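You operate a simulated robot arm through the tools that you are given. There is no shell and no other tool.

The job below is to be done with a simulated robot arm. You get a single attempt, and the scene is never put back.

Task
Switch off and unplug the inflator, shut both taps, take the orange hose off.
Fine: Switch off before you pull the plug; plug beside its socket box, orange hose end standing on the bench; green and yellow hoses stay on.

Only the result counts: the job must be done as asked and must still hold three seconds after the hand-in. Knocking over, shifting, dropping, spilling or breaking anything else fails it.

Robot
A 7-joint arm with a fingered hand, fixed in place. Base frame: the origin is at the foot of the arm, x ahead of it, y to its left, z up. Units: m, rad, N and s.
With the tool pointing down near the work surface it reaches from about 0.36 to 0.7 m from the base axis. Its first joint turns from -1.204 to 3.002 rad. Payload 3.2 kg.
The tool frame sits at the grasp point between the pads (the TCP): z along the fingers, y along the line on which they close. The tips reach 0.026 m beyond it. The gripper opens to 0.088 m. The gripper's body begins 0.03 m behind the TCP. The gripper is a hand of 5 fingers: y runs from the thumb to the fingers, the wrist lies at [-0.016, -0.108, -0.172] in the tool frame, and closing takes about 1.5 s.
Orientation is told as [roll, pitch, yaw] about the base's x, y, z axes, in that order, counted from this pose: with the fingers straight down and the wrist toward the robot, the tool's x, y and z point along [0, 1, 0], [1, 0, 0] and [0, 0, -1] of the base frame.

Tools
- The arm moves only by the tool servo_tool. Its argument "commands" is a list of rows, each a list of 6 numbers: the shift along the tool's x, y, z in m, then the turn, a rotation vector about the tool's x, y, z in rad. In form: [[tx, ty, tz, ax, ay, az], ...]. A call has 1 to 20 rows; each row shifts and turns the commanded pose from where the row before left it, along the tool's axes as they then stand. "claw" is the opening in per cent of the stroke, from 0 (shut) to 100 (fully open), set as the call begins (left out, the last holds). Rows are played at 5 a second. More than 0.05 m and 0.15 rad between two rows, or a gripper value outside its range, and nothing of the call is played. Where a pose cannot be reached the arm comes as near as it can. A force on the tool above 40 N (or 10 N above the force at the start of the call, whichever is more), or a blocked arm, ends the call early, and 0.2 s more pass. The fingers move at their own pace (about 0.072 m/s each) and stop on an object; they squeeze with about 23 N. The grip force told is the motor's: it shows also when the fingers shut on nothing. Time passes only in rows, and 0.2 s behind the last, so rows that do not move let the fingers close. The reply holds the time, the measured pose of the TCP, the force on the tool along the base axes, the opening and the grip force, in the units named above and with some noise, with the torque about the TCP (base axes, N m) and any sound that the robot's microphone picked up.
- Cameras (640 x 400 px; columns grow to the right, rows downward): "scene" is fixed at [0.2223, -0.5118, 1.6255]; the picture's right is [0.81, -0.58, 0.00], its down [-0.42, -0.58, -0.70] and it looks along [0.41, 0.57, -0.72] (base axes); focal length 342 px, centre (320, 200). "wrist" rides on the gripper at [0.067, -0.097, -0.117] in the tool frame; the picture's right is [-0.71, 0.33, -0.62], its down [-0.65, -0.65, 0.39] and it looks along [-0.28, 0.68, 0.68] (tool axes); focal length 234 px, centre (320, 200). There is no depth. A picture from a camera that has moved, and an enlarged one, comes with that camera's place and axes in the base frame and with its lens. The place of the scene camera against the robot may be out by one fixed shift of up to 0.018 m in any direction.
- snapshot(camera): a new picture of that camera. The clock stands still meanwhile.
- slide_trunk(by): slides the trunk up (or, below 0, down) by that many m; the arm rides with it, the base frame stays. It gives what a move gives, with no picture.
- curl_fingers(index, middle, ring, little, thumb_bend, thumb_turn): sets how far each is bent, from 0 (flat) to 1 (curled in); at 0.3 the hand is open as for a grip, at 0.7 the pads meet at the TCP. One left out holds its place. A second passes; each finger stops where it meets its share of the squeeze, and holds until it gets a number again. A gripper value or a shape takes the hand back. It gives what a move gives, with no picture; readings hold the bend of each and the force on index, middle, ring, little, thumb and palm. thumb_turn goes from beside the hand (0) to across from the fingers (1), as for a grip.
- preshape(shape): the hand has 5 fingers and takes this shape, open, in about a second: jaw (thumb against the fingers, like two jaws); tri (thumb and two fingers); tip (a fingertip pinch); poke (one finger out to press); point (the index stretched); flat (the hand flat); cup (the hand cupped); fist (a fist). The gripper value then closes the fingers along that shape, each until it touches; the sizes above hold for jaw. It gives what a move gives, with no picture.
- zoom(camera, box): a new picture of the part [left, top, right, bottom] of that camera's present view, enlarged. The clock stands still meanwhile.
- sign_off(): hands the job in; it is judged then, once.

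Nothing tells you positions but the pictures and the camera data. Unless the task says otherwise, let go and move clear before handing in.

The tools are called after "Request:" as name(argument=value, ...) on one line, values as JSON. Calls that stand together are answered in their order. servo_tool: Moves the arm, as the interface text tells. Its arguments: {"type":"object","properties":{"commands":{"type":"array"},"claw":{"type":"number"}},"required":["commands"]} The other tools are called the same way: slide_trunk (by) slides the trunk up or down; preshape (shape) gives the hand a shape; curl_fingers (index, middle, ring, little, thumb_bend, thumb_turn) moves the fingers one by one; snapshot (camera) takes a picture; zoom (camera, box) takes an enlarged picture of a part of a camera's view; sign_off () hands the job in.

At the start:

```text
time: 0.0
tcp_pos: [0.3675, 0.1402, 1.1769]
tool_rot: [0.001, 0.0, 0.0]
wrist_force: [-0.6, 0.9, 0.7]
wrist_torque: [0.0, -0.03, -0.02]
gripper_width: 0.0877
grip_force: 0.0
shape: jaw
bend: [0.3, 0.3, 0.3, 0.3, 0.3, 0.97]
finger forces: [0.0, 0.0, 0.0, 0.0, 0.1, 0.0]
trunk travel left (down, up): [-0.75, 0.09]
```

scene: 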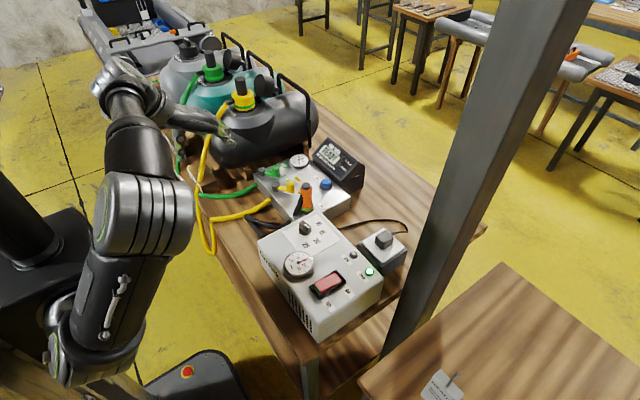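
wrist: 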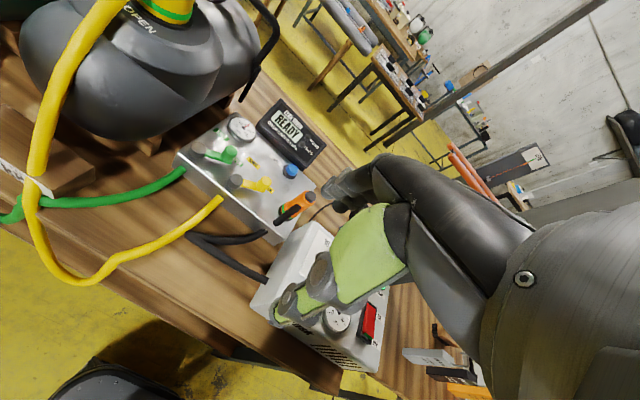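

I see a bench with three gas tanks, a manifold box with hoses, and an inflator box with a red rocker switch and a plug in a socket box beside it. First I'll zoom in on the details.

Request:
zoom(camera="scene", box=[240, 200, 420, 340])

Request:
zoom(camera="scene", box=[230, 130, 380, 230])

Request:
zoom(camera="scene", box=[150, 30, 340, 180])

Request:
zoom(camera="wrist", box=[160, 80, 360, 230])

```text
2.86 times, centred on (330, 270) of scene
camera zoom: at [0.2223, -0.5118, 1.6255], right [0.81, -0.58, 0.0], down [-0.42, -0.58, -0.7], along [0.41, 0.57, -0.72], focal length 976 px, centre (291, 0)
```

zoom: 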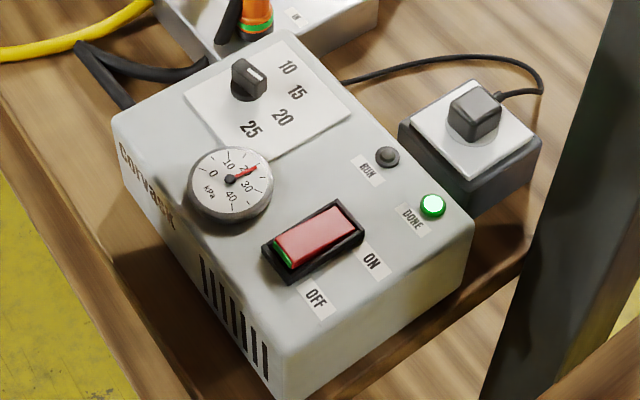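

```text
4.00 times, centred on (305, 180) of scene
camera zoom: at [0.2223, -0.5118, 1.6255], right [0.81, -0.58, 0.0], down [-0.42, -0.58, -0.7], along [0.41, 0.57, -0.72], focal length 1367 px, centre (380, 280)
```

zoom: 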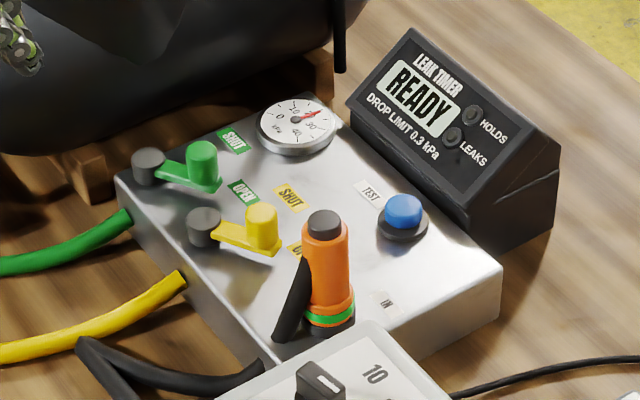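

```text
2.67 times, centred on (245, 105) of scene
camera zoom: at [0.2223, -0.5118, 1.6255], right [0.81, -0.58, 0.0], down [-0.42, -0.58, -0.7], along [0.41, 0.57, -0.72], focal length 911 px, centre (520, 453)
```

zoom: 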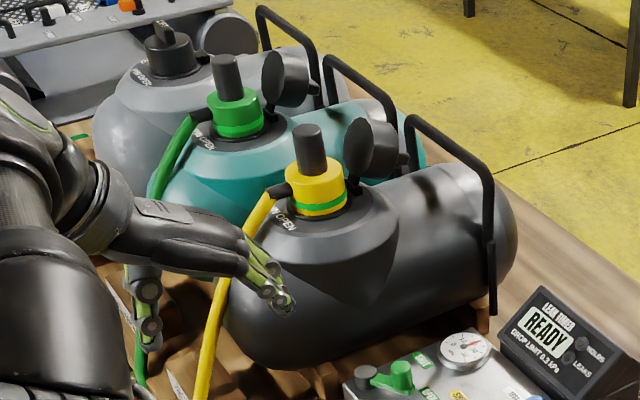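

```text
2.67 times, centred on (260, 155) of wrist
camera zoom: at [0.2693, 0.2072, 1.2948], right [0.33, -0.71, 0.62], down [-0.65, -0.65, -0.39], along [0.68, -0.28, -0.68], focal length 624 px, centre (480, 320)
```

zoom: 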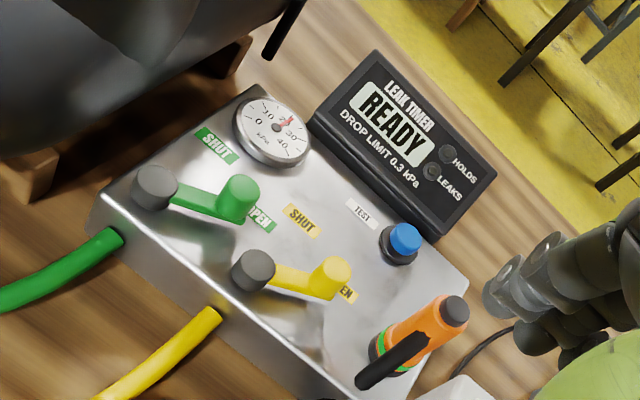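

I have a rough first idea: manifold top is near z 0.85, with the inflator to its right. I'll zoom in the wrist view on the inflator and the tanks to triangulate.

Request:
zoom(camera="wrist", box=[240, 190, 440, 390])

Request:
zoom(camera="wrist", box=[0, 0, 200, 125])

Request:
zoom(camera="scene", box=[340, 210, 420, 280])

Request:
zoom(camera="scene", box=[60, 0, 220, 100])

```text
2.00 times, centred on (340, 290) of wrist
camera zoom: at [0.2693, 0.2072, 1.2948], right [0.33, -0.71, 0.62], down [-0.65, -0.65, -0.39], along [0.68, -0.28, -0.68], focal length 468 px, centre (280, 20)
```

zoom: 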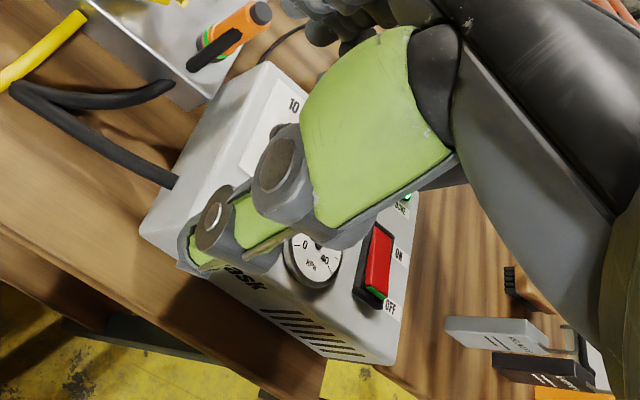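

```text
3.20 times, centred on (100, 62) of wrist
camera zoom: at [0.2693, 0.2072, 1.2948], right [0.33, -0.71, 0.62], down [-0.65, -0.65, -0.39], along [0.68, -0.28, -0.68], focal length 749 px, centre (1024, 640)
```

zoom: 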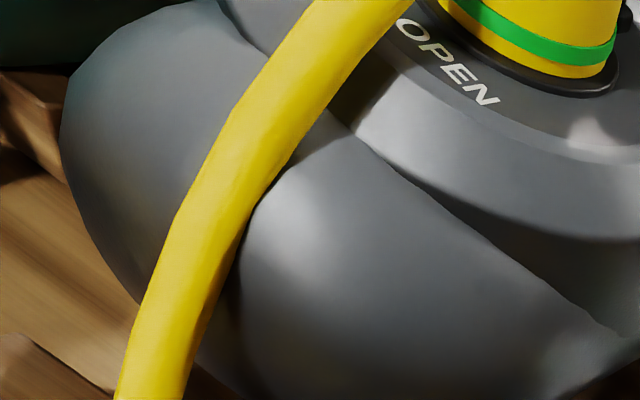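

```text
5.71 times, centred on (380, 245) of scene
camera zoom: at [0.2223, -0.5118, 1.6255], right [0.81, -0.58, 0.0], down [-0.42, -0.58, -0.7], along [0.41, 0.57, -0.72], focal length 1953 px, centre (-23, -57)
```

zoom: 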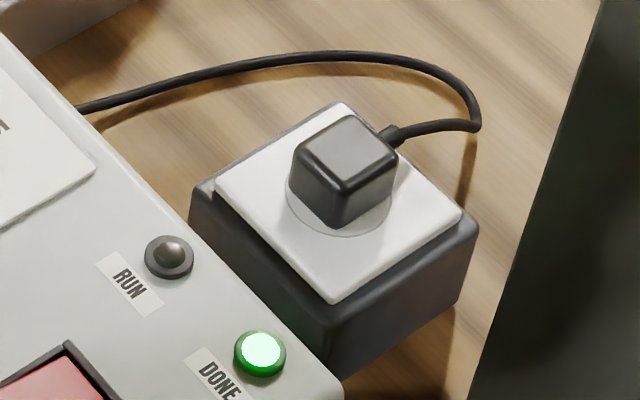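

```text
4.00 times, centred on (140, 50) of scene
camera zoom: at [0.2223, -0.5118, 1.6255], right [0.81, -0.58, 0.0], down [-0.42, -0.58, -0.7], along [0.41, 0.57, -0.72], focal length 1367 px, centre (1040, 800)
```

zoom: 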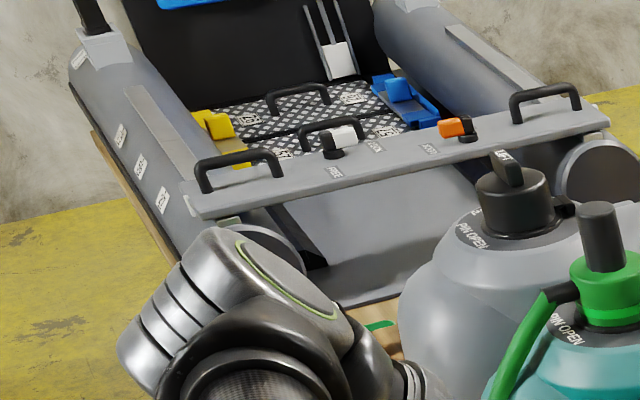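

I estimate the orange coupler near (0.606, 0.087, top z 0.95), the rocker near (0.48, -0.18, 0.91), and the tap knobs near (0.608, 0.272) and (0.604, 0.174). The plug looks to be around (0.72, -0.13). I'll move the hand toward the right to view these with the wrist camera.

Request:
servo_tool(commands=[[-0.04, 0, 0, 0, 0, 0], [-0.04, 0, 0, 0, 0, 0], [-0.04, 0, 0, 0, 0, 0], [-0.04, 0, 0, 0, 0, 0], [-0.04, 0, 0, 0, 0, 0], [-0.04, 0, 0, 0, 0, 0]])

Request:
snapshot(camera="wrist")

Request:
snapshot(camera="scene")

```text
time: 1.4
tcp_pos: [0.3682, -0.1049, 1.1791]
tool_rot: [-0.001, 0.001, 0.003]
wrist_force: [-1.0, -0.5, -0.3]
wrist_torque: [0.01, -0.01, -0.02]
gripper_width: 0.0879
grip_force: 0.1
shape: jaw
bend: [0.3, 0.3, 0.3, 0.3, 0.3, 0.97]
finger forces: [0.0, 0.0, 0.1, 0.1, 0.1, 0.1]
trunk travel left (down, up): [-0.75, 0.09]
```

```text
taken
camera wrist: at [0.2706, -0.0372, 1.2965], right [0.33, -0.71, 0.62], down [-0.65, -0.65, -0.39], along [0.68, -0.28, -0.68], focal length 234 px, centre (320, 200)
```

wrist: 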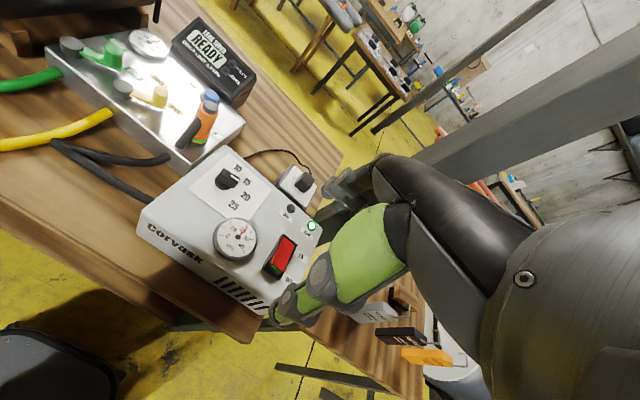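

```text
taken
```

scene: 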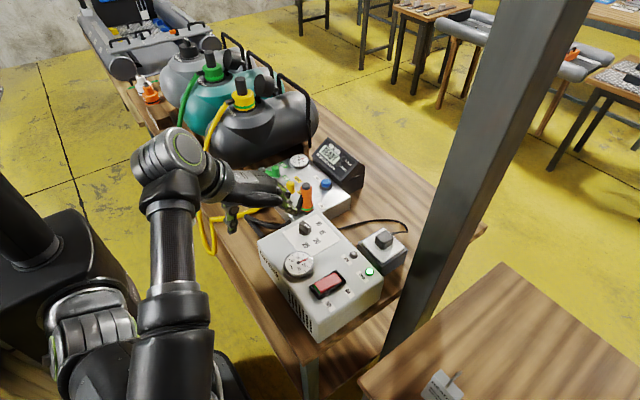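

The post stands near (0.72, -0.285), just beyond the plug. I'll zoom in on the inflator, plug and manifold in the wrist view.

Request:
zoom(camera="wrist", box=[220, 130, 350, 290])

Request:
zoom(camera="wrist", box=[40, 10, 260, 190])

Request:
zoom(camera="wrist", box=[30, 110, 230, 240])

```text
2.50 times, centred on (285, 210) of wrist
camera zoom: at [0.2706, -0.0372, 1.2965], right [0.33, -0.71, 0.62], down [-0.65, -0.65, -0.39], along [0.68, -0.28, -0.68], focal length 585 px, centre (408, 175)
```

zoom: 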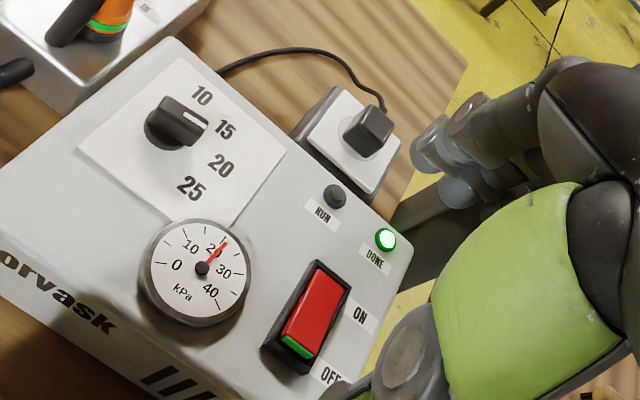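

```text
2.22 times, centred on (150, 100) of wrist
camera zoom: at [0.2706, -0.0372, 1.2965], right [0.33, -0.71, 0.62], down [-0.65, -0.65, -0.39], along [0.68, -0.28, -0.68], focal length 520 px, centre (698, 422)
```

zoom: 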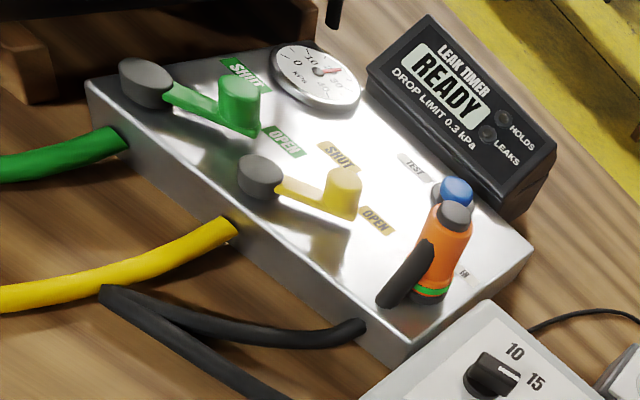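

```text
3.08 times, centred on (130, 175) of wrist
camera zoom: at [0.2706, -0.0372, 1.2965], right [0.33, -0.71, 0.62], down [-0.65, -0.65, -0.39], along [0.68, -0.28, -0.68], focal length 720 px, centre (905, 277)
```

zoom: 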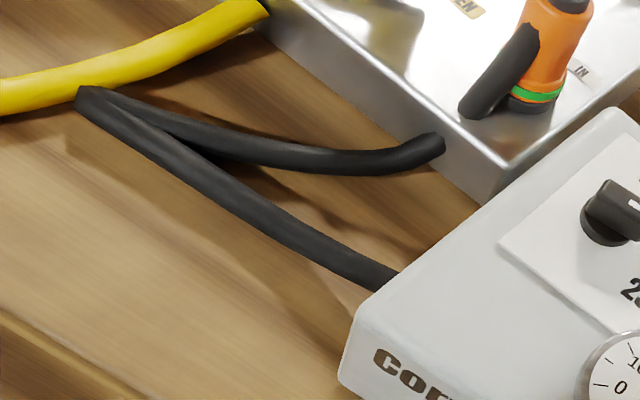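

Rocker: OFF end toward the robot at about x 0.455, y -0.177, ON end pressed now. I'll take the poke shape in free space and see where the pressing finger sits.

Request:
preshape(shape="poke")

Request:
snapshot(camera="wrist")

Request:
zoom(camera="scene", box=[180, 110, 380, 250])

```text
time: 2.3
tcp_pos: [0.3697, -0.103, 1.1794]
tool_rot: [0.0, 0.0, -0.001]
wrist_force: [-0.7, -0.5, 0.6]
wrist_torque: [0.0, 0.0, -0.03]
gripper_width: 0.0
grip_force: 0.1
shape: poke
bend: [0.7, 0.7, 0.99, 0.99, 0.0, 1.0]
finger forces: [0.0, 0.0, 0.1, 0.0, 0.0, 0.0]
trunk travel left (down, up): [-0.75, 0.09]
```

```text
taken
camera wrist: at [0.2712, -0.0347, 1.2967], right [0.33, -0.71, 0.62], down [-0.65, -0.65, -0.39], along [0.68, -0.28, -0.68], focal length 234 px, centre (320, 200)
```

wrist: 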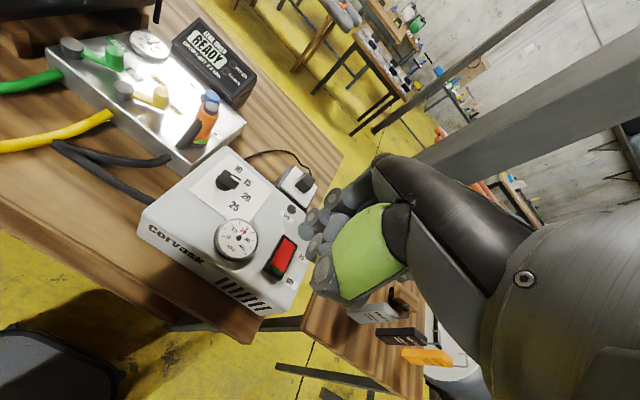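

```text
2.86 times, centred on (280, 180) of scene
camera zoom: at [0.2223, -0.5118, 1.6255], right [0.81, -0.58, 0.0], down [-0.42, -0.58, -0.7], along [0.41, 0.57, -0.72], focal length 976 px, centre (434, 257)
```

zoom: 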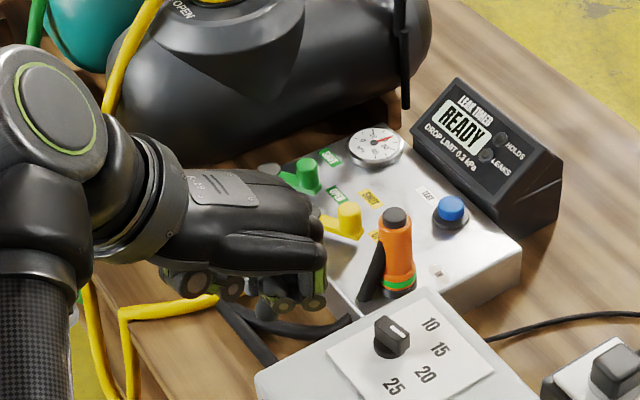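

In poke shape index and middle point down with the others curled. I'll move above the rocker's OFF end, staying well above the inflator, and check the alignment.

Request:
servo_tool(commands=[[-0.0148, 0.0174, 0.024, 0, 0, 0], [-0.0148, 0.0174, 0.024, 0, 0, 0], [-0.0148, 0.0174, 0.024, 0, 0, 0], [-0.0148, 0.0174, 0.024, 0, 0, 0], [-0.0148, 0.0174, 0.024, 0, 0, 0]])

Request:
snapshot(camera="wrist")

Request:
zoom(camera="scene", box=[220, 190, 420, 330])

```text
time: 3.5
tcp_pos: [0.456, -0.1762, 1.057]
tool_rot: [0.001, 0.0, 0.001]
wrist_force: [0.1, -0.7, -0.2]
wrist_torque: [-0.01, -0.02, -0.03]
gripper_width: 0.0
grip_force: 0.1
shape: poke
bend: [0.7, 0.7, 0.99, 0.99, 0.0, 1.0]
finger forces: [0.0, 0.0, 0.2, 0.1, 0.0, 0.0]
trunk travel left (down, up): [-0.75, 0.09]
```

```text
taken
camera wrist: at [0.3571, -0.1078, 1.1747], right [0.33, -0.71, 0.62], down [-0.65, -0.65, -0.39], along [0.68, -0.28, -0.68], focal length 234 px, centre (320, 200)
```

wrist: 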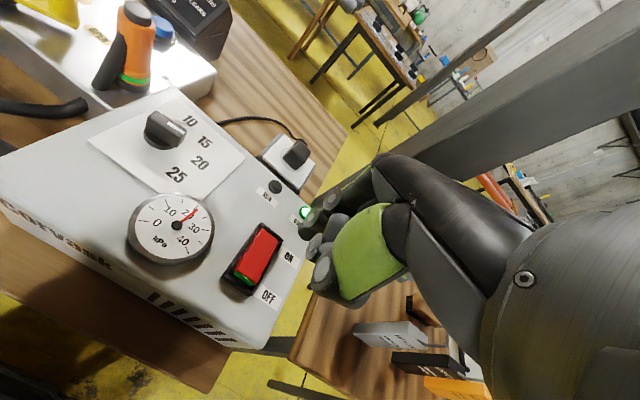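

```text
2.86 times, centred on (320, 260) of scene
camera zoom: at [0.2223, -0.5118, 1.6255], right [0.81, -0.58, 0.0], down [-0.42, -0.58, -0.7], along [0.41, 0.57, -0.72], focal length 976 px, centre (320, 29)
```

zoom: 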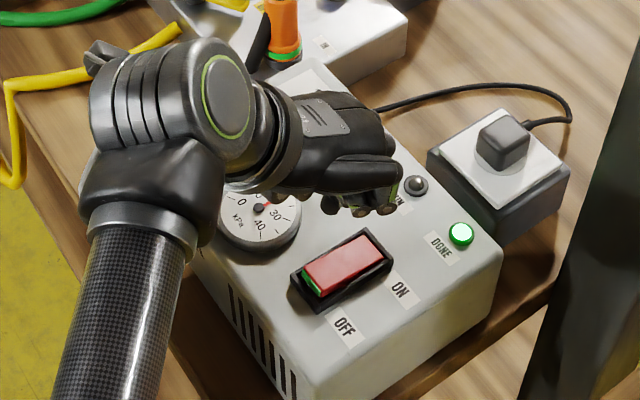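

The hand is near the rocker; I need to know exactly which fingertip is lowest, so I'll zoom in closely from both cameras.

Request:
zoom(camera="scene", box=[285, 210, 365, 280])

Request:
zoom(camera="wrist", box=[220, 150, 420, 310])

```text
5.71 times, centred on (325, 245) of scene
camera zoom: at [0.2223, -0.5118, 1.6255], right [0.81, -0.58, 0.0], down [-0.42, -0.58, -0.7], along [0.41, 0.57, -0.72], focal length 1953 px, centre (291, -57)
```

zoom: 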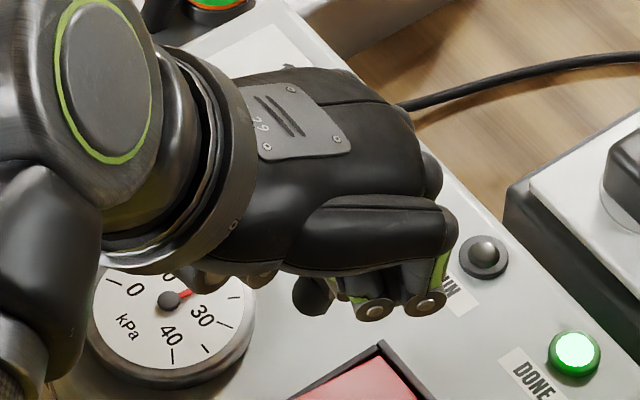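

```text
2.50 times, centred on (320, 230) of wrist
camera zoom: at [0.3571, -0.1078, 1.1747], right [0.33, -0.71, 0.62], down [-0.65, -0.65, -0.39], along [0.68, -0.28, -0.68], focal length 585 px, centre (320, 125)
```

zoom: 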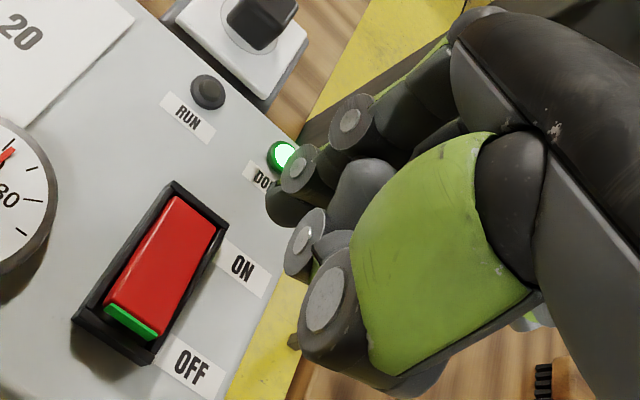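

I'll curl the middle finger out of the way so only the index points down, then look again.

Request:
curl_fingers(index=0.6, middle=1.0, ring=1.0, little=1.0)

Request:
zoom(camera="scene", box=[285, 210, 365, 280])

Request:
zoom(camera="wrist", box=[220, 150, 420, 310])

```text
time: 4.5
tcp_pos: [0.4547, -0.1747, 1.0578]
tool_rot: [0.0, 0.0, 0.001]
wrist_force: [0.0, 1.3, 0.9]
wrist_torque: [-0.02, -0.01, 0.01]
gripper_width: 0.0289
grip_force: 0.1
shape: fingers
bend: [0.6, 1.0, 1.0, 1.0, 0.0, 1.0]
finger forces: [0.0, 0.1, 0.1, 0.1, 0.0, 0.0]
trunk travel left (down, up): [-0.75, 0.09]
```

```text
5.71 times, centred on (325, 245) of scene
camera zoom: at [0.2223, -0.5118, 1.6255], right [0.81, -0.58, 0.0], down [-0.42, -0.58, -0.7], along [0.41, 0.57, -0.72], focal length 1953 px, centre (291, -57)
```

zoom: 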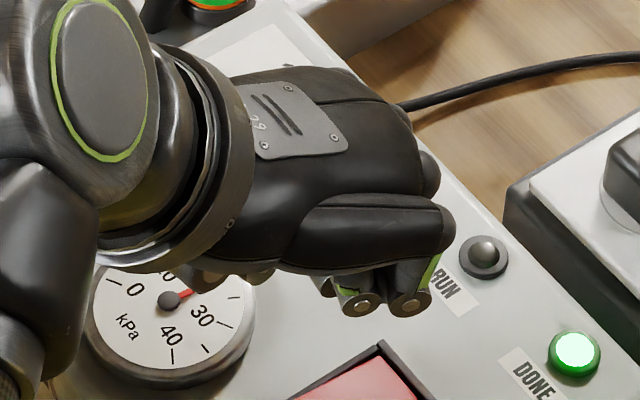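

```text
2.50 times, centred on (320, 230) of wrist
camera zoom: at [0.3565, -0.1072, 1.1753], right [0.33, -0.71, 0.62], down [-0.65, -0.65, -0.39], along [0.68, -0.28, -0.68], focal length 585 px, centre (320, 125)
```

zoom: 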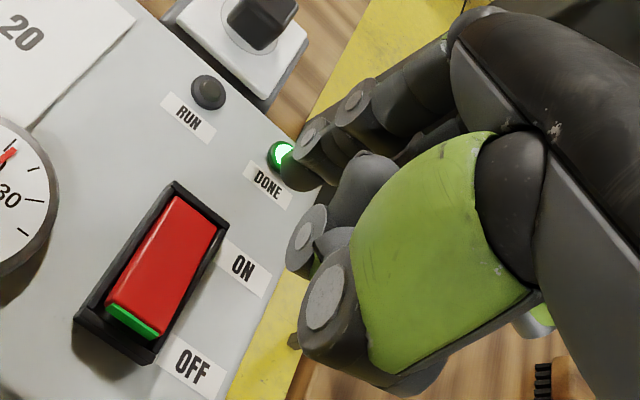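

The index tip appears to sit just ahead of the TCP. I'll bend the index back to 0.7, then lower in steps toward the OFF end while watching.

Request:
curl_fingers(index=0.7, thumb_turn=0.3)

Request:
servo_tool(commands=[[0, -0.005, 0.02, 0, 0, 0], [0, -0.005, 0.02, 0, 0, 0], [0, 0, 0.02, 0, 0, 0]])

Request:
zoom(camera="scene", box=[275, 220, 355, 290])

Request:
zoom(camera="wrist", box=[200, 150, 400, 310])

```text
time: 5.5
tcp_pos: [0.4536, -0.1738, 1.0585]
tool_rot: [0.001, 0.0, -0.001]
wrist_force: [0.3, 0.3, -0.2]
wrist_torque: [0.0, 0.0, -0.02]
gripper_width: 0.0438
grip_force: 0.0
shape: fingers
bend: [0.7, 1.0, 1.0, 1.0, 0.0, 0.28]
finger forces: [0.0, 0.0, 0.0, 0.0, 0.1, 0.1]
trunk travel left (down, up): [-0.75, 0.09]
```

```text
time: 6.3
tcp_pos: [0.4437, -0.1738, 0.9958]
tool_rot: [0.001, 0.002, -0.001]
wrist_force: [-0.7, 0.5, -0.3]
wrist_torque: [-0.02, 0.02, -0.04]
gripper_width: 0.0436
grip_force: 0.1
shape: fingers
bend: [0.7, 1.0, 1.0, 1.0, 0.0, 0.28]
finger forces: [0.1, 0.0, 0.1, 0.0, 0.0, 0.0]
trunk travel left (down, up): [-0.75, 0.09]
```

```text
5.71 times, centred on (315, 255) of scene
camera zoom: at [0.2223, -0.5118, 1.6255], right [0.81, -0.58, 0.0], down [-0.42, -0.58, -0.7], along [0.41, 0.57, -0.72], focal length 1953 px, centre (349, -114)
```

zoom: 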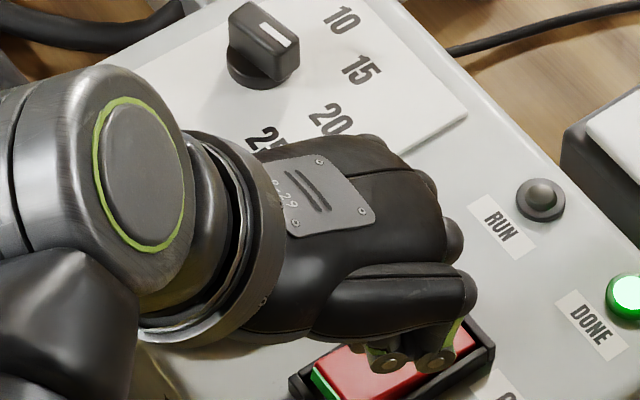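

```text
2.50 times, centred on (300, 230) of wrist
camera zoom: at [0.3459, -0.1069, 1.114], right [0.33, -0.71, 0.62], down [-0.65, -0.65, -0.39], along [0.68, -0.28, -0.68], focal length 585 px, centre (370, 125)
```

zoom: 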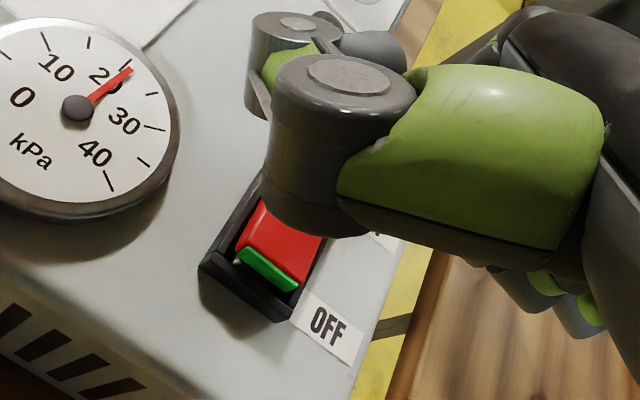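

The thumb now blocks my view, so I'll put it back across and look again.

Request:
curl_fingers(thumb_turn=1.0)

Request:
zoom(camera="scene", box=[275, 220, 355, 290])

Request:
zoom(camera="wrist", box=[200, 150, 400, 310])

```text
time: 7.3
tcp_pos: [0.4435, -0.1759, 0.9961]
tool_rot: [0.0, -0.002, -0.001]
wrist_force: [0.2, 0.3, 0.1]
wrist_torque: [0.0, 0.01, 0.02]
gripper_width: 0.0231
grip_force: 0.0
shape: fingers
bend: [0.7, 1.0, 1.0, 1.0, 0.0, 0.94]
finger forces: [0.1, 0.0, 0.0, 0.1, 0.1, 0.0]
trunk travel left (down, up): [-0.75, 0.09]
```

```text
5.71 times, centred on (315, 255) of scene
camera zoom: at [0.2223, -0.5118, 1.6255], right [0.81, -0.58, 0.0], down [-0.42, -0.58, -0.7], along [0.41, 0.57, -0.72], focal length 1953 px, centre (349, -114)
```

zoom: 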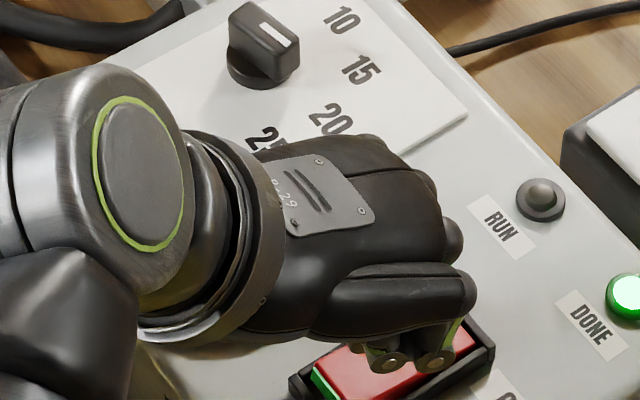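

```text
2.50 times, centred on (300, 230) of wrist
camera zoom: at [0.3458, -0.1069, 1.1142], right [0.33, -0.71, 0.62], down [-0.65, -0.65, -0.39], along [0.68, -0.28, -0.68], focal length 585 px, centre (370, 125)
```

zoom: 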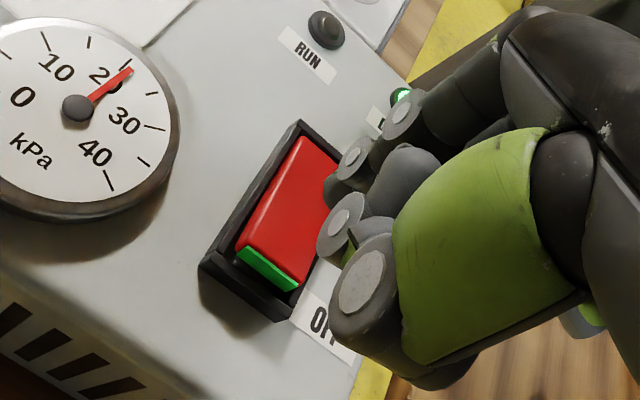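

I'm unsure where the thumb tip sits in this pose, so I'll raise a little and try the closed fingertip pinch as a compact pressing tip.

Request:
servo_tool(commands=[[0, 0, -0.03, 0, 0, 0], [0, 0, -0.03, 0, 0, 0]])

Request:
preshape(shape="tip")

Request:
zoom(camera="scene", box=[265, 210, 365, 290])

Request:
zoom(camera="wrist", box=[200, 150, 400, 310])

```text
time: 7.9
tcp_pos: [0.4448, -0.1744, 1.0567]
tool_rot: [0.0, -0.002, 0.001]
wrist_force: [0.3, -0.5, 0.2]
wrist_torque: [0.03, 0.01, -0.01]
gripper_width: 0.023
grip_force: 0.0
shape: fingers
bend: [0.7, 1.0, 1.0, 1.0, 0.0, 0.94]
finger forces: [0.0, 0.1, 0.1, 0.1, 0.0, 0.1]
trunk travel left (down, up): [-0.75, 0.09]
```

```text
time: 8.8
tcp_pos: [0.4443, -0.1739, 1.0559]
tool_rot: [-0.001, 0.0, 0.001]
wrist_force: [-0.2, -0.9, 0.2]
wrist_torque: [-0.01, -0.02, -0.02]
gripper_width: 0.0879
grip_force: 0.0
shape: tip
bend: [0.3, 0.98, 0.99, 0.99, 0.3, 0.97]
finger forces: [0.0, 0.1, 0.0, 0.0, 0.0, 0.0]
trunk travel left (down, up): [-0.75, 0.09]
```

```text
5.00 times, centred on (315, 250) of scene
camera zoom: at [0.2223, -0.5118, 1.6255], right [0.81, -0.58, 0.0], down [-0.42, -0.58, -0.7], along [0.41, 0.57, -0.72], focal length 1709 px, centre (345, -50)
```

zoom: 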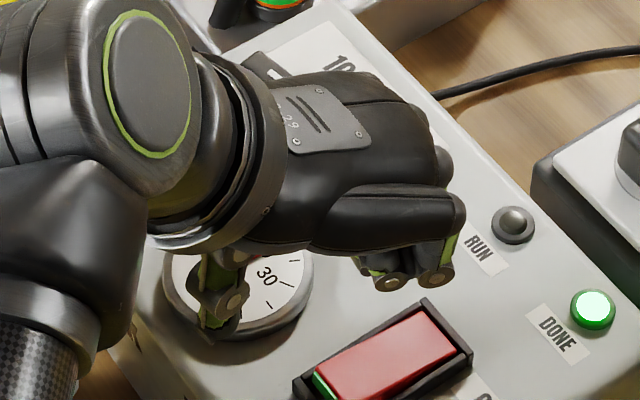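

```text
2.50 times, centred on (300, 230) of wrist
camera zoom: at [0.3469, -0.1064, 1.1736], right [0.33, -0.71, 0.62], down [-0.65, -0.65, -0.39], along [0.68, -0.28, -0.68], focal length 585 px, centre (370, 125)
```

zoom: 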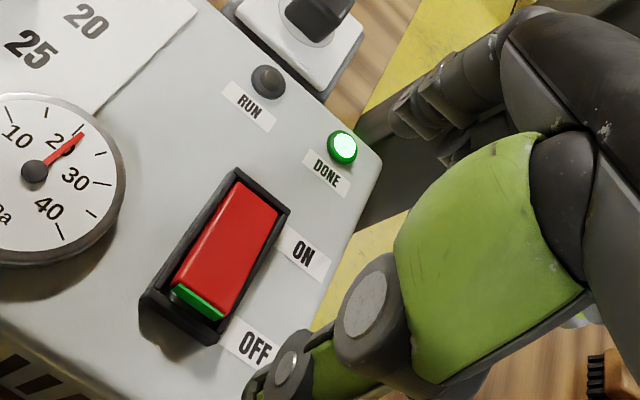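

The thumb now points down clearly. I'll close the pinch and see the closed tip.

Request:
servo_tool(commands=[[0, 0, 0, 0, 0, 0], [0, 0, 0, 0, 0, 0], [0, 0, 0, 0, 0, 0], [0, 0, 0, 0, 0, 0], [0, 0, 0, 0, 0, 0], [0, 0, 0, 0, 0, 0], [0, 0, 0, 0, 0, 0]], claw=0)

Request:
zoom(camera="scene", box=[265, 210, 365, 290])

Request:
zoom(camera="wrist", box=[200, 150, 400, 310])

```text
time: 10.4
tcp_pos: [0.4448, -0.1741, 1.0547]
tool_rot: [0.001, 0.001, 0.0]
wrist_force: [0.0, 0.6, 0.3]
wrist_torque: [0.0, 0.03, 0.0]
gripper_width: 0.0
grip_force: 22.5
shape: tip
bend: [0.7, 1.0, 1.0, 1.0, 0.82, 1.0]
finger forces: [0.1, 0.0, 0.0, 0.1, 0.0, 0.0]
trunk travel left (down, up): [-0.75, 0.09]
```

```text
5.00 times, centred on (315, 250) of scene
camera zoom: at [0.2223, -0.5118, 1.6255], right [0.81, -0.58, 0.0], down [-0.42, -0.58, -0.7], along [0.41, 0.57, -0.72], focal length 1709 px, centre (345, -50)
```

zoom: 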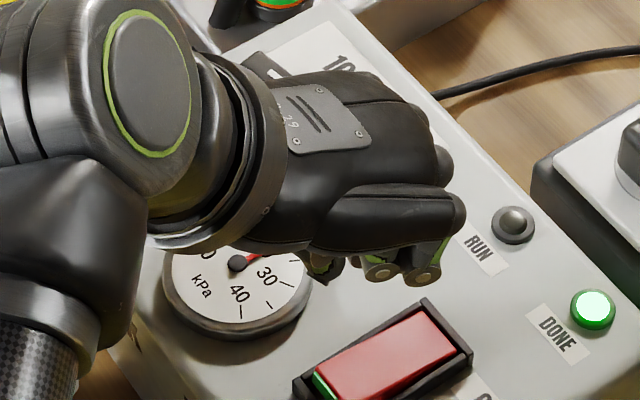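

```text
2.50 times, centred on (300, 230) of wrist
camera zoom: at [0.3469, -0.1064, 1.1738], right [0.33, -0.71, 0.62], down [-0.65, -0.65, -0.39], along [0.68, -0.28, -0.68], focal length 585 px, centre (370, 125)
```

zoom: 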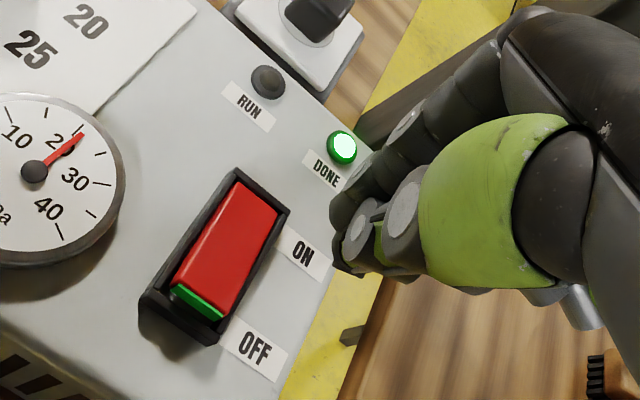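

The closed pinch tip is right on the tool axis, about 0.026 m below the TCP. I'll align at x 0.460 above the rocker's OFF half and descend.

Request:
servo_tool(commands=[[0, 0.0155, 0.02, 0, 0, 0], [0, 0, 0.03, 0, 0, 0], [0, 0, 0.03, 0, 0, 0]])

Request:
zoom(camera="wrist", box=[200, 150, 400, 310])

Request:
zoom(camera="scene", box=[265, 220, 365, 300])

```text
time: 11.2
tcp_pos: [0.46, -0.1757, 0.9773]
tool_rot: [0.0, 0.0, 0.001]
wrist_force: [0.3, 0.2, 0.0]
wrist_torque: [0.0, 0.0, 0.02]
gripper_width: 0.0001
grip_force: 23.0
shape: tip
bend: [0.7, 1.0, 1.0, 1.0, 0.82, 1.0]
finger forces: [0.0, 0.1, 0.1, 0.1, 0.0, 0.1]
trunk travel left (down, up): [-0.75, 0.09]
```

```text
2.50 times, centred on (300, 230) of wrist
camera zoom: at [0.3626, -0.1079, 1.0949], right [0.33, -0.71, 0.62], down [-0.65, -0.65, -0.39], along [0.68, -0.28, -0.68], focal length 585 px, centre (370, 125)
```

zoom: 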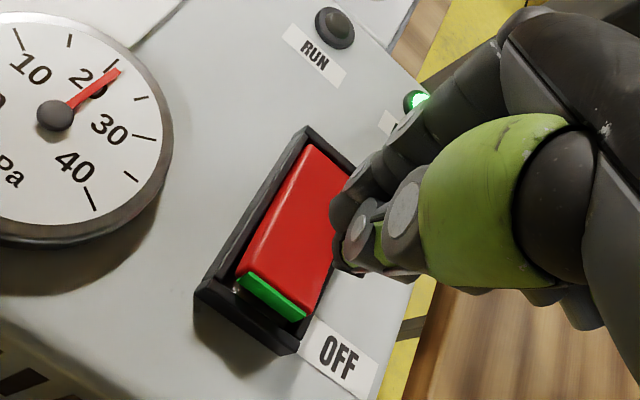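

```text
5.00 times, centred on (315, 260) of scene
camera zoom: at [0.2223, -0.5118, 1.6255], right [0.81, -0.58, 0.0], down [-0.42, -0.58, -0.7], along [0.41, 0.57, -0.72], focal length 1709 px, centre (345, -100)
```

zoom: 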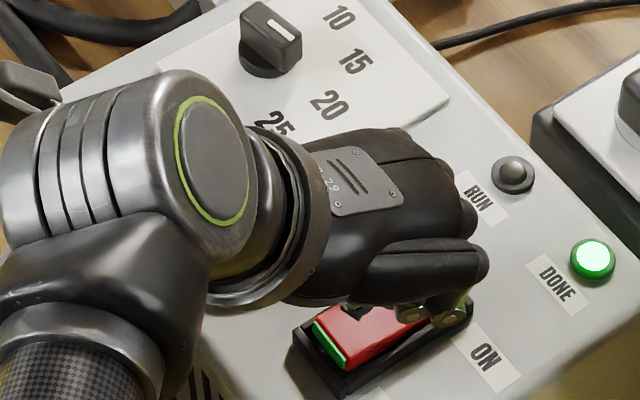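

The curled fingers hover close over the rocker's ON half, so I'll tilt the hand back and roll it a bit to keep only the pinch tip low.

Request:
servo_tool(commands=[[0, -0.004, 0, -0.15, 0, 0], [0, -0.004, 0, -0.15, 0, 0], [0.003, 0, 0, 0, -0.15, 0], [0, 0, 0, 0, 0, 0]])

Request:
zoom(camera="wrist", box=[200, 150, 400, 310])

Request:
zoom(camera="scene", box=[265, 220, 365, 300])

```text
time: 12.2
tcp_pos: [0.452, -0.173, 0.9768]
tool_rot: [-0.149, -0.3, 0.001]
wrist_force: [-0.6, 0.3, 0.9]
wrist_torque: [-0.02, -0.01, -0.01]
gripper_width: 0.0002
grip_force: 23.0
shape: tip
bend: [0.7, 1.0, 1.0, 1.0, 0.82, 1.0]
finger forces: [0.0, 0.0, 0.0, 0.0, 0.0, 0.0]
trunk travel left (down, up): [-0.75, 0.09]
```

```text
2.50 times, centred on (300, 230) of wrist
camera zoom: at [0.3282, -0.0879, 1.0494], right [0.1, -0.61, 0.79], down [-0.54, -0.7, -0.47], along [0.84, -0.38, -0.4], focal length 585 px, centre (370, 125)
```

zoom: 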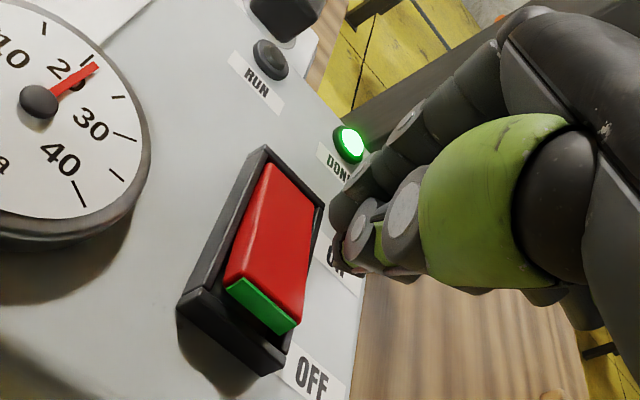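

```text
5.00 times, centred on (315, 260) of scene
camera zoom: at [0.2223, -0.5118, 1.6255], right [0.81, -0.58, 0.0], down [-0.42, -0.58, -0.7], along [0.41, 0.57, -0.72], focal length 1709 px, centre (345, -100)
```

zoom: 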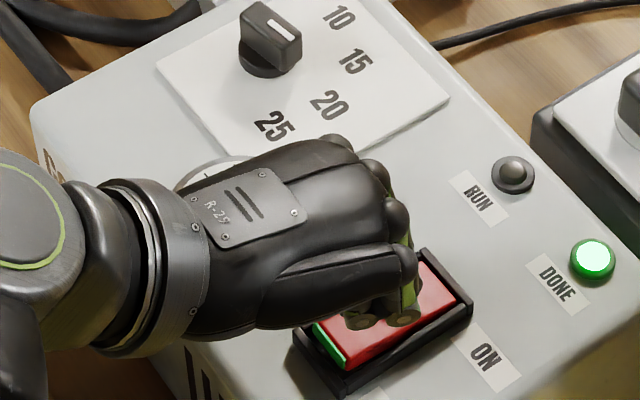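

The tip should now be over (0.460, -0.176) with the other fingers raised. I'll lower gently straight down until contact.

Request:
servo_tool(commands=[[0.0014, -0.003, 0.0094, 0, 0, 0], [0.0014, -0.003, 0.0094, 0, 0, 0], [0.0006, -0.0012, 0.0038, 0, 0, 0], [0.0006, -0.0012, 0.0038, 0, 0, 0]])

Request:
zoom(camera="wrist", box=[200, 150, 400, 310])

Request:
zoom(camera="scene", box=[265, 220, 365, 300])

```text
time: 13.2
tcp_pos: [0.4516, -0.1704, 0.9491]
tool_rot: [-0.152, -0.302, -0.002]
wrist_force: [-0.3, -0.3, 2.1]
wrist_torque: [0.0, 0.02, 0.01]
gripper_width: 0.0
grip_force: 22.8
shape: tip
bend: [0.7, 1.0, 1.0, 1.0, 0.82, 1.0]
finger forces: [0.1, 0.0, 0.0, 0.0, 0.1, 0.0]
trunk travel left (down, up): [-0.75, 0.09]
```

```text
2.50 times, centred on (300, 230) of wrist
camera zoom: at [0.3272, -0.0869, 1.0217], right [0.1, -0.61, 0.79], down [-0.54, -0.7, -0.47], along [0.84, -0.38, -0.4], focal length 585 px, centre (370, 125)
```

zoom: 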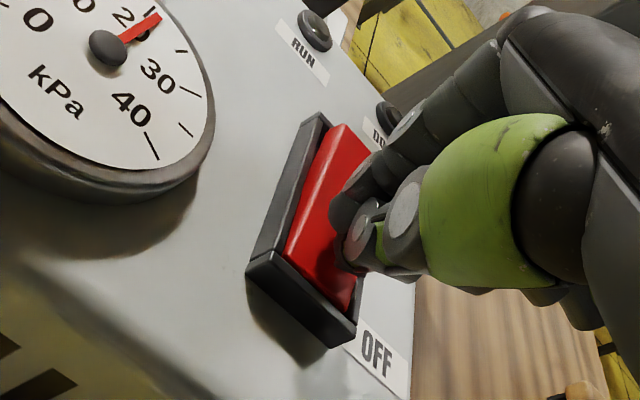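

```text
5.00 times, centred on (315, 260) of scene
camera zoom: at [0.2223, -0.5118, 1.6255], right [0.81, -0.58, 0.0], down [-0.42, -0.58, -0.7], along [0.41, 0.57, -0.72], focal length 1709 px, centre (345, -100)
```

zoom: 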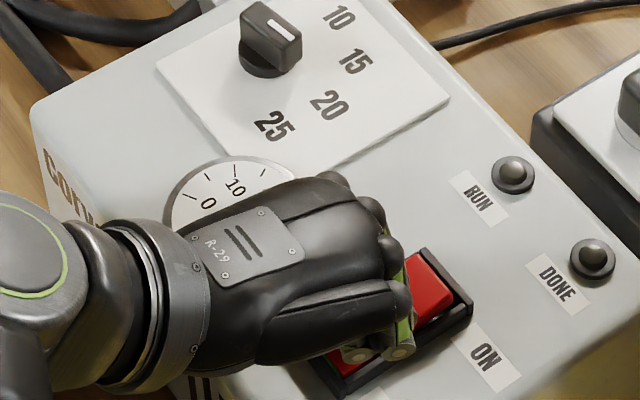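

The rocker has flipped: the ON end is up and the DONE light went out. I'll press a hair more to be sure, then lift off and verify.

Request:
servo_tool(commands=[[0.0004, -0.0009, 0.0028, 0, 0, 0], [0, 0, 0, 0, 0, 0], [-0.0043, 0.009, -0.0283, 0, 0, 0], [-0.006, 0.012, -0.038, 0, 0, 0], [-0.006, 0.012, -0.038, 0, 0, 0]])

Request:
zoom(camera="wrist", box=[180, 130, 380, 290])

Request:
zoom(camera="scene", box=[265, 220, 415, 320])

```text
time: 14.4
tcp_pos: [0.4536, -0.1712, 1.0585]
tool_rot: [-0.148, -0.298, 0.002]
wrist_force: [0.1, 0.5, -0.4]
wrist_torque: [-0.04, 0.06, 0.02]
gripper_width: 0.0
grip_force: 22.7
shape: tip
bend: [0.71, 1.0, 1.0, 1.0, 0.83, 1.0]
finger forces: [0.0, 0.0, 0.0, 0.1, 0.0, 0.0]
out of reach, approached as far as the arm can: row 4
trunk travel left (down, up): [-0.75, 0.09]
```

```text
2.50 times, centred on (280, 210) of wrist
camera zoom: at [0.3288, -0.0874, 1.1305], right [0.11, -0.61, 0.79], down [-0.54, -0.7, -0.47], along [0.84, -0.38, -0.4], focal length 585 px, centre (420, 175)
```

zoom: 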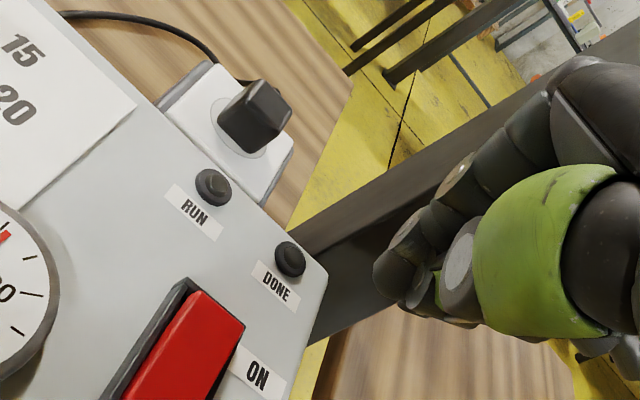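

```text
4.00 times, centred on (340, 270) of scene
camera zoom: at [0.2223, -0.5118, 1.6255], right [0.81, -0.58, 0.0], down [-0.42, -0.58, -0.7], along [0.41, 0.57, -0.72], focal length 1367 px, centre (240, -80)
```

zoom: 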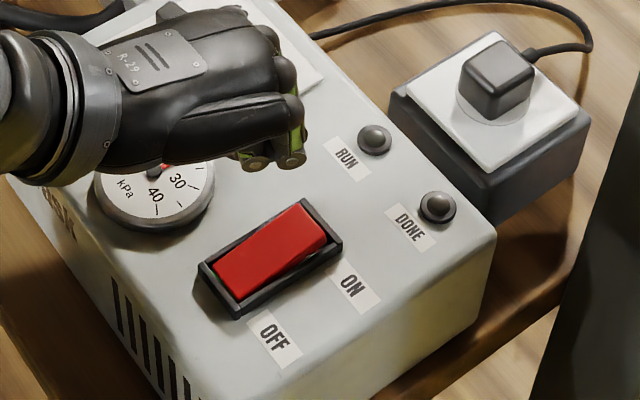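

Switched off: rocker on OFF, both lamps dark. Now I'll measure the plug by zooming in on it.

Request:
zoom(camera="wrist", box=[170, 120, 250, 210])

Request:
zoom(camera="scene", box=[350, 215, 420, 275])

```text
4.44 times, centred on (210, 165) of wrist
camera zoom: at [0.3288, -0.0874, 1.1305], right [0.11, -0.61, 0.79], down [-0.54, -0.7, -0.47], along [0.84, -0.38, -0.4], focal length 1041 px, centre (809, 356)
```

zoom: 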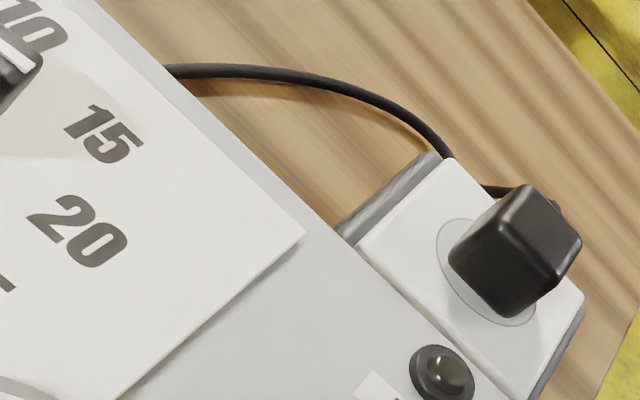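

```text
6.67 times, centred on (385, 245) of scene
camera zoom: at [0.2223, -0.5118, 1.6255], right [0.81, -0.58, 0.0], down [-0.42, -0.58, -0.7], along [0.41, 0.57, -0.72], focal length 2278 px, centre (-113, -100)
```

zoom: 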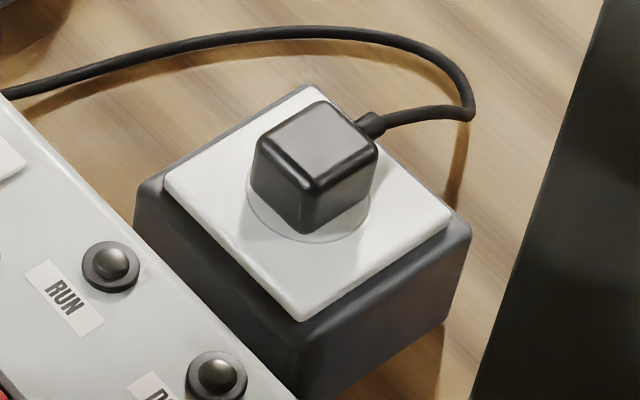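

The plug top looks to be near (0.70, -0.145, 0.895), aligned with the base axes, its cord leaving on the far (+x) face. I'll level the hand, take the three-finger shape and move out above the plug.

Request:
servo_tool(commands=[[0, 0, -0.01, 0, 0.15, 0], [0, 0, -0.01, 0.15, 0, 0], [0, 0, -0.01, 0.15, 0, 0], [0, 0, 0, 0, 0, 0]])

Request:
preshape(shape="tri")

Request:
snapshot(camera="wrist")

Request:
snapshot(camera="scene")

```text
time: 15.4
tcp_pos: [0.4473, -0.1709, 1.086]
tool_rot: [0.0, 0.0, 0.001]
wrist_force: [0.2, 0.9, -0.1]
wrist_torque: [0.0, 0.0, -0.01]
gripper_width: 0.0
grip_force: 22.7
shape: tip
bend: [0.71, 1.0, 1.0, 1.0, 0.83, 1.0]
finger forces: [0.0, 0.0, 0.0, 0.1, 0.0, 0.1]
trunk travel left (down, up): [-0.75, 0.09]
```

```text
time: 16.3
tcp_pos: [0.4475, -0.1703, 1.0863]
tool_rot: [0.0, 0.001, 0.0]
wrist_force: [-0.8, -0.1, -0.1]
wrist_torque: [-0.05, -0.02, 0.02]
gripper_width: 0.0879
grip_force: 0.0
shape: tri
bend: [0.3, 0.3, 0.99, 0.99, 0.3, 0.97]
finger forces: [0.1, 0.0, 0.0, 0.1, 0.1, 0.1]
trunk travel left (down, up): [-0.75, 0.09]
```

```text
taken
camera wrist: at [0.3501, -0.103, 1.2036], right [0.33, -0.71, 0.62], down [-0.65, -0.65, -0.39], along [0.68, -0.28, -0.68], focal length 234 px, centre (320, 200)
```

wrist: 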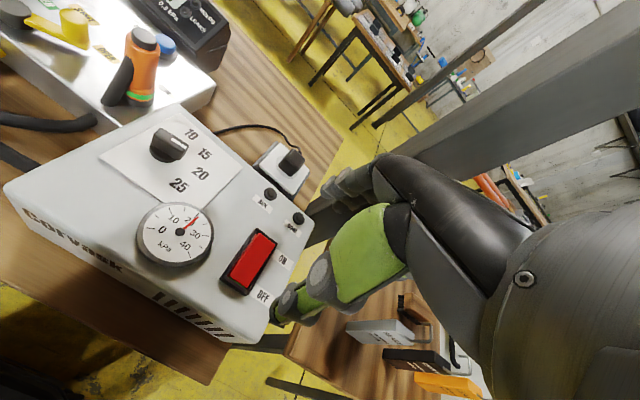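

```text
taken
```

scene: 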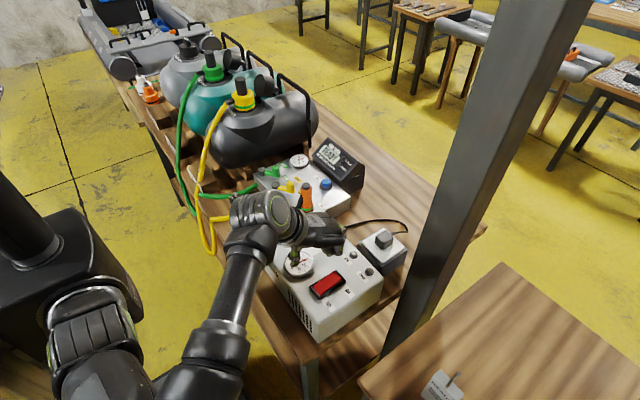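

Still OFF. Now I'll move forward over the plug in stages at safe height.

Request:
servo_tool(commands=[[0.005, 0.04, 0, 0, 0, 0], [0.005, 0.04, 0, 0, 0, 0], [0.005, 0.04, 0, 0, 0, 0], [0.005, 0.04, 0, 0, 0, 0], [0.005, 0.04, 0, 0, 0, 0], [0, 0.03, 0, 0, 0, 0]])

Request:
snapshot(camera="wrist")

Request:
snapshot(camera="scene")

```text
time: 17.7
tcp_pos: [0.6813, -0.1434, 1.0839]
tool_rot: [0.0, 0.002, 0.002]
wrist_force: [1.0, -0.1, 0.7]
wrist_torque: [0.03, 0.01, -0.04]
gripper_width: 0.0879
grip_force: 0.0
shape: tri
bend: [0.3, 0.3, 0.99, 0.99, 0.3, 0.97]
finger forces: [0.0, 0.1, 0.0, 0.0, 0.1, 0.1]
trunk travel left (down, up): [-0.75, 0.09]
```

```text
taken
camera wrist: at [0.5832, -0.0763, 1.2012], right [0.33, -0.71, 0.62], down [-0.65, -0.65, -0.39], along [0.68, -0.28, -0.68], focal length 234 px, centre (320, 200)
```

wrist: 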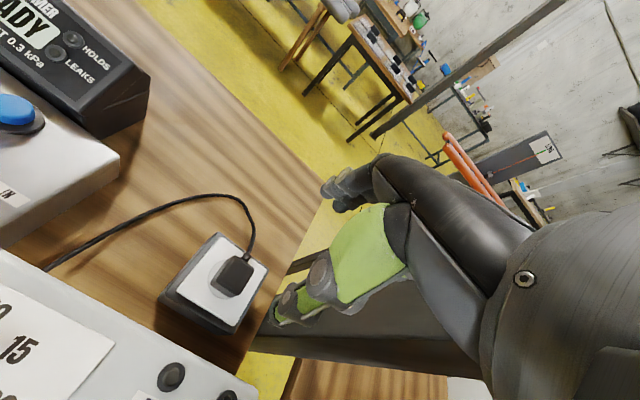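

```text
taken
```

scene: 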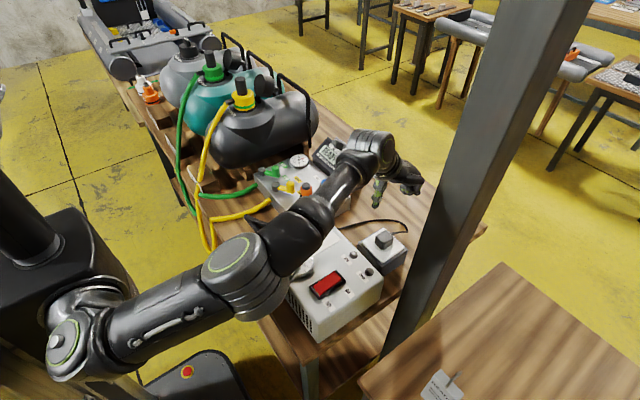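

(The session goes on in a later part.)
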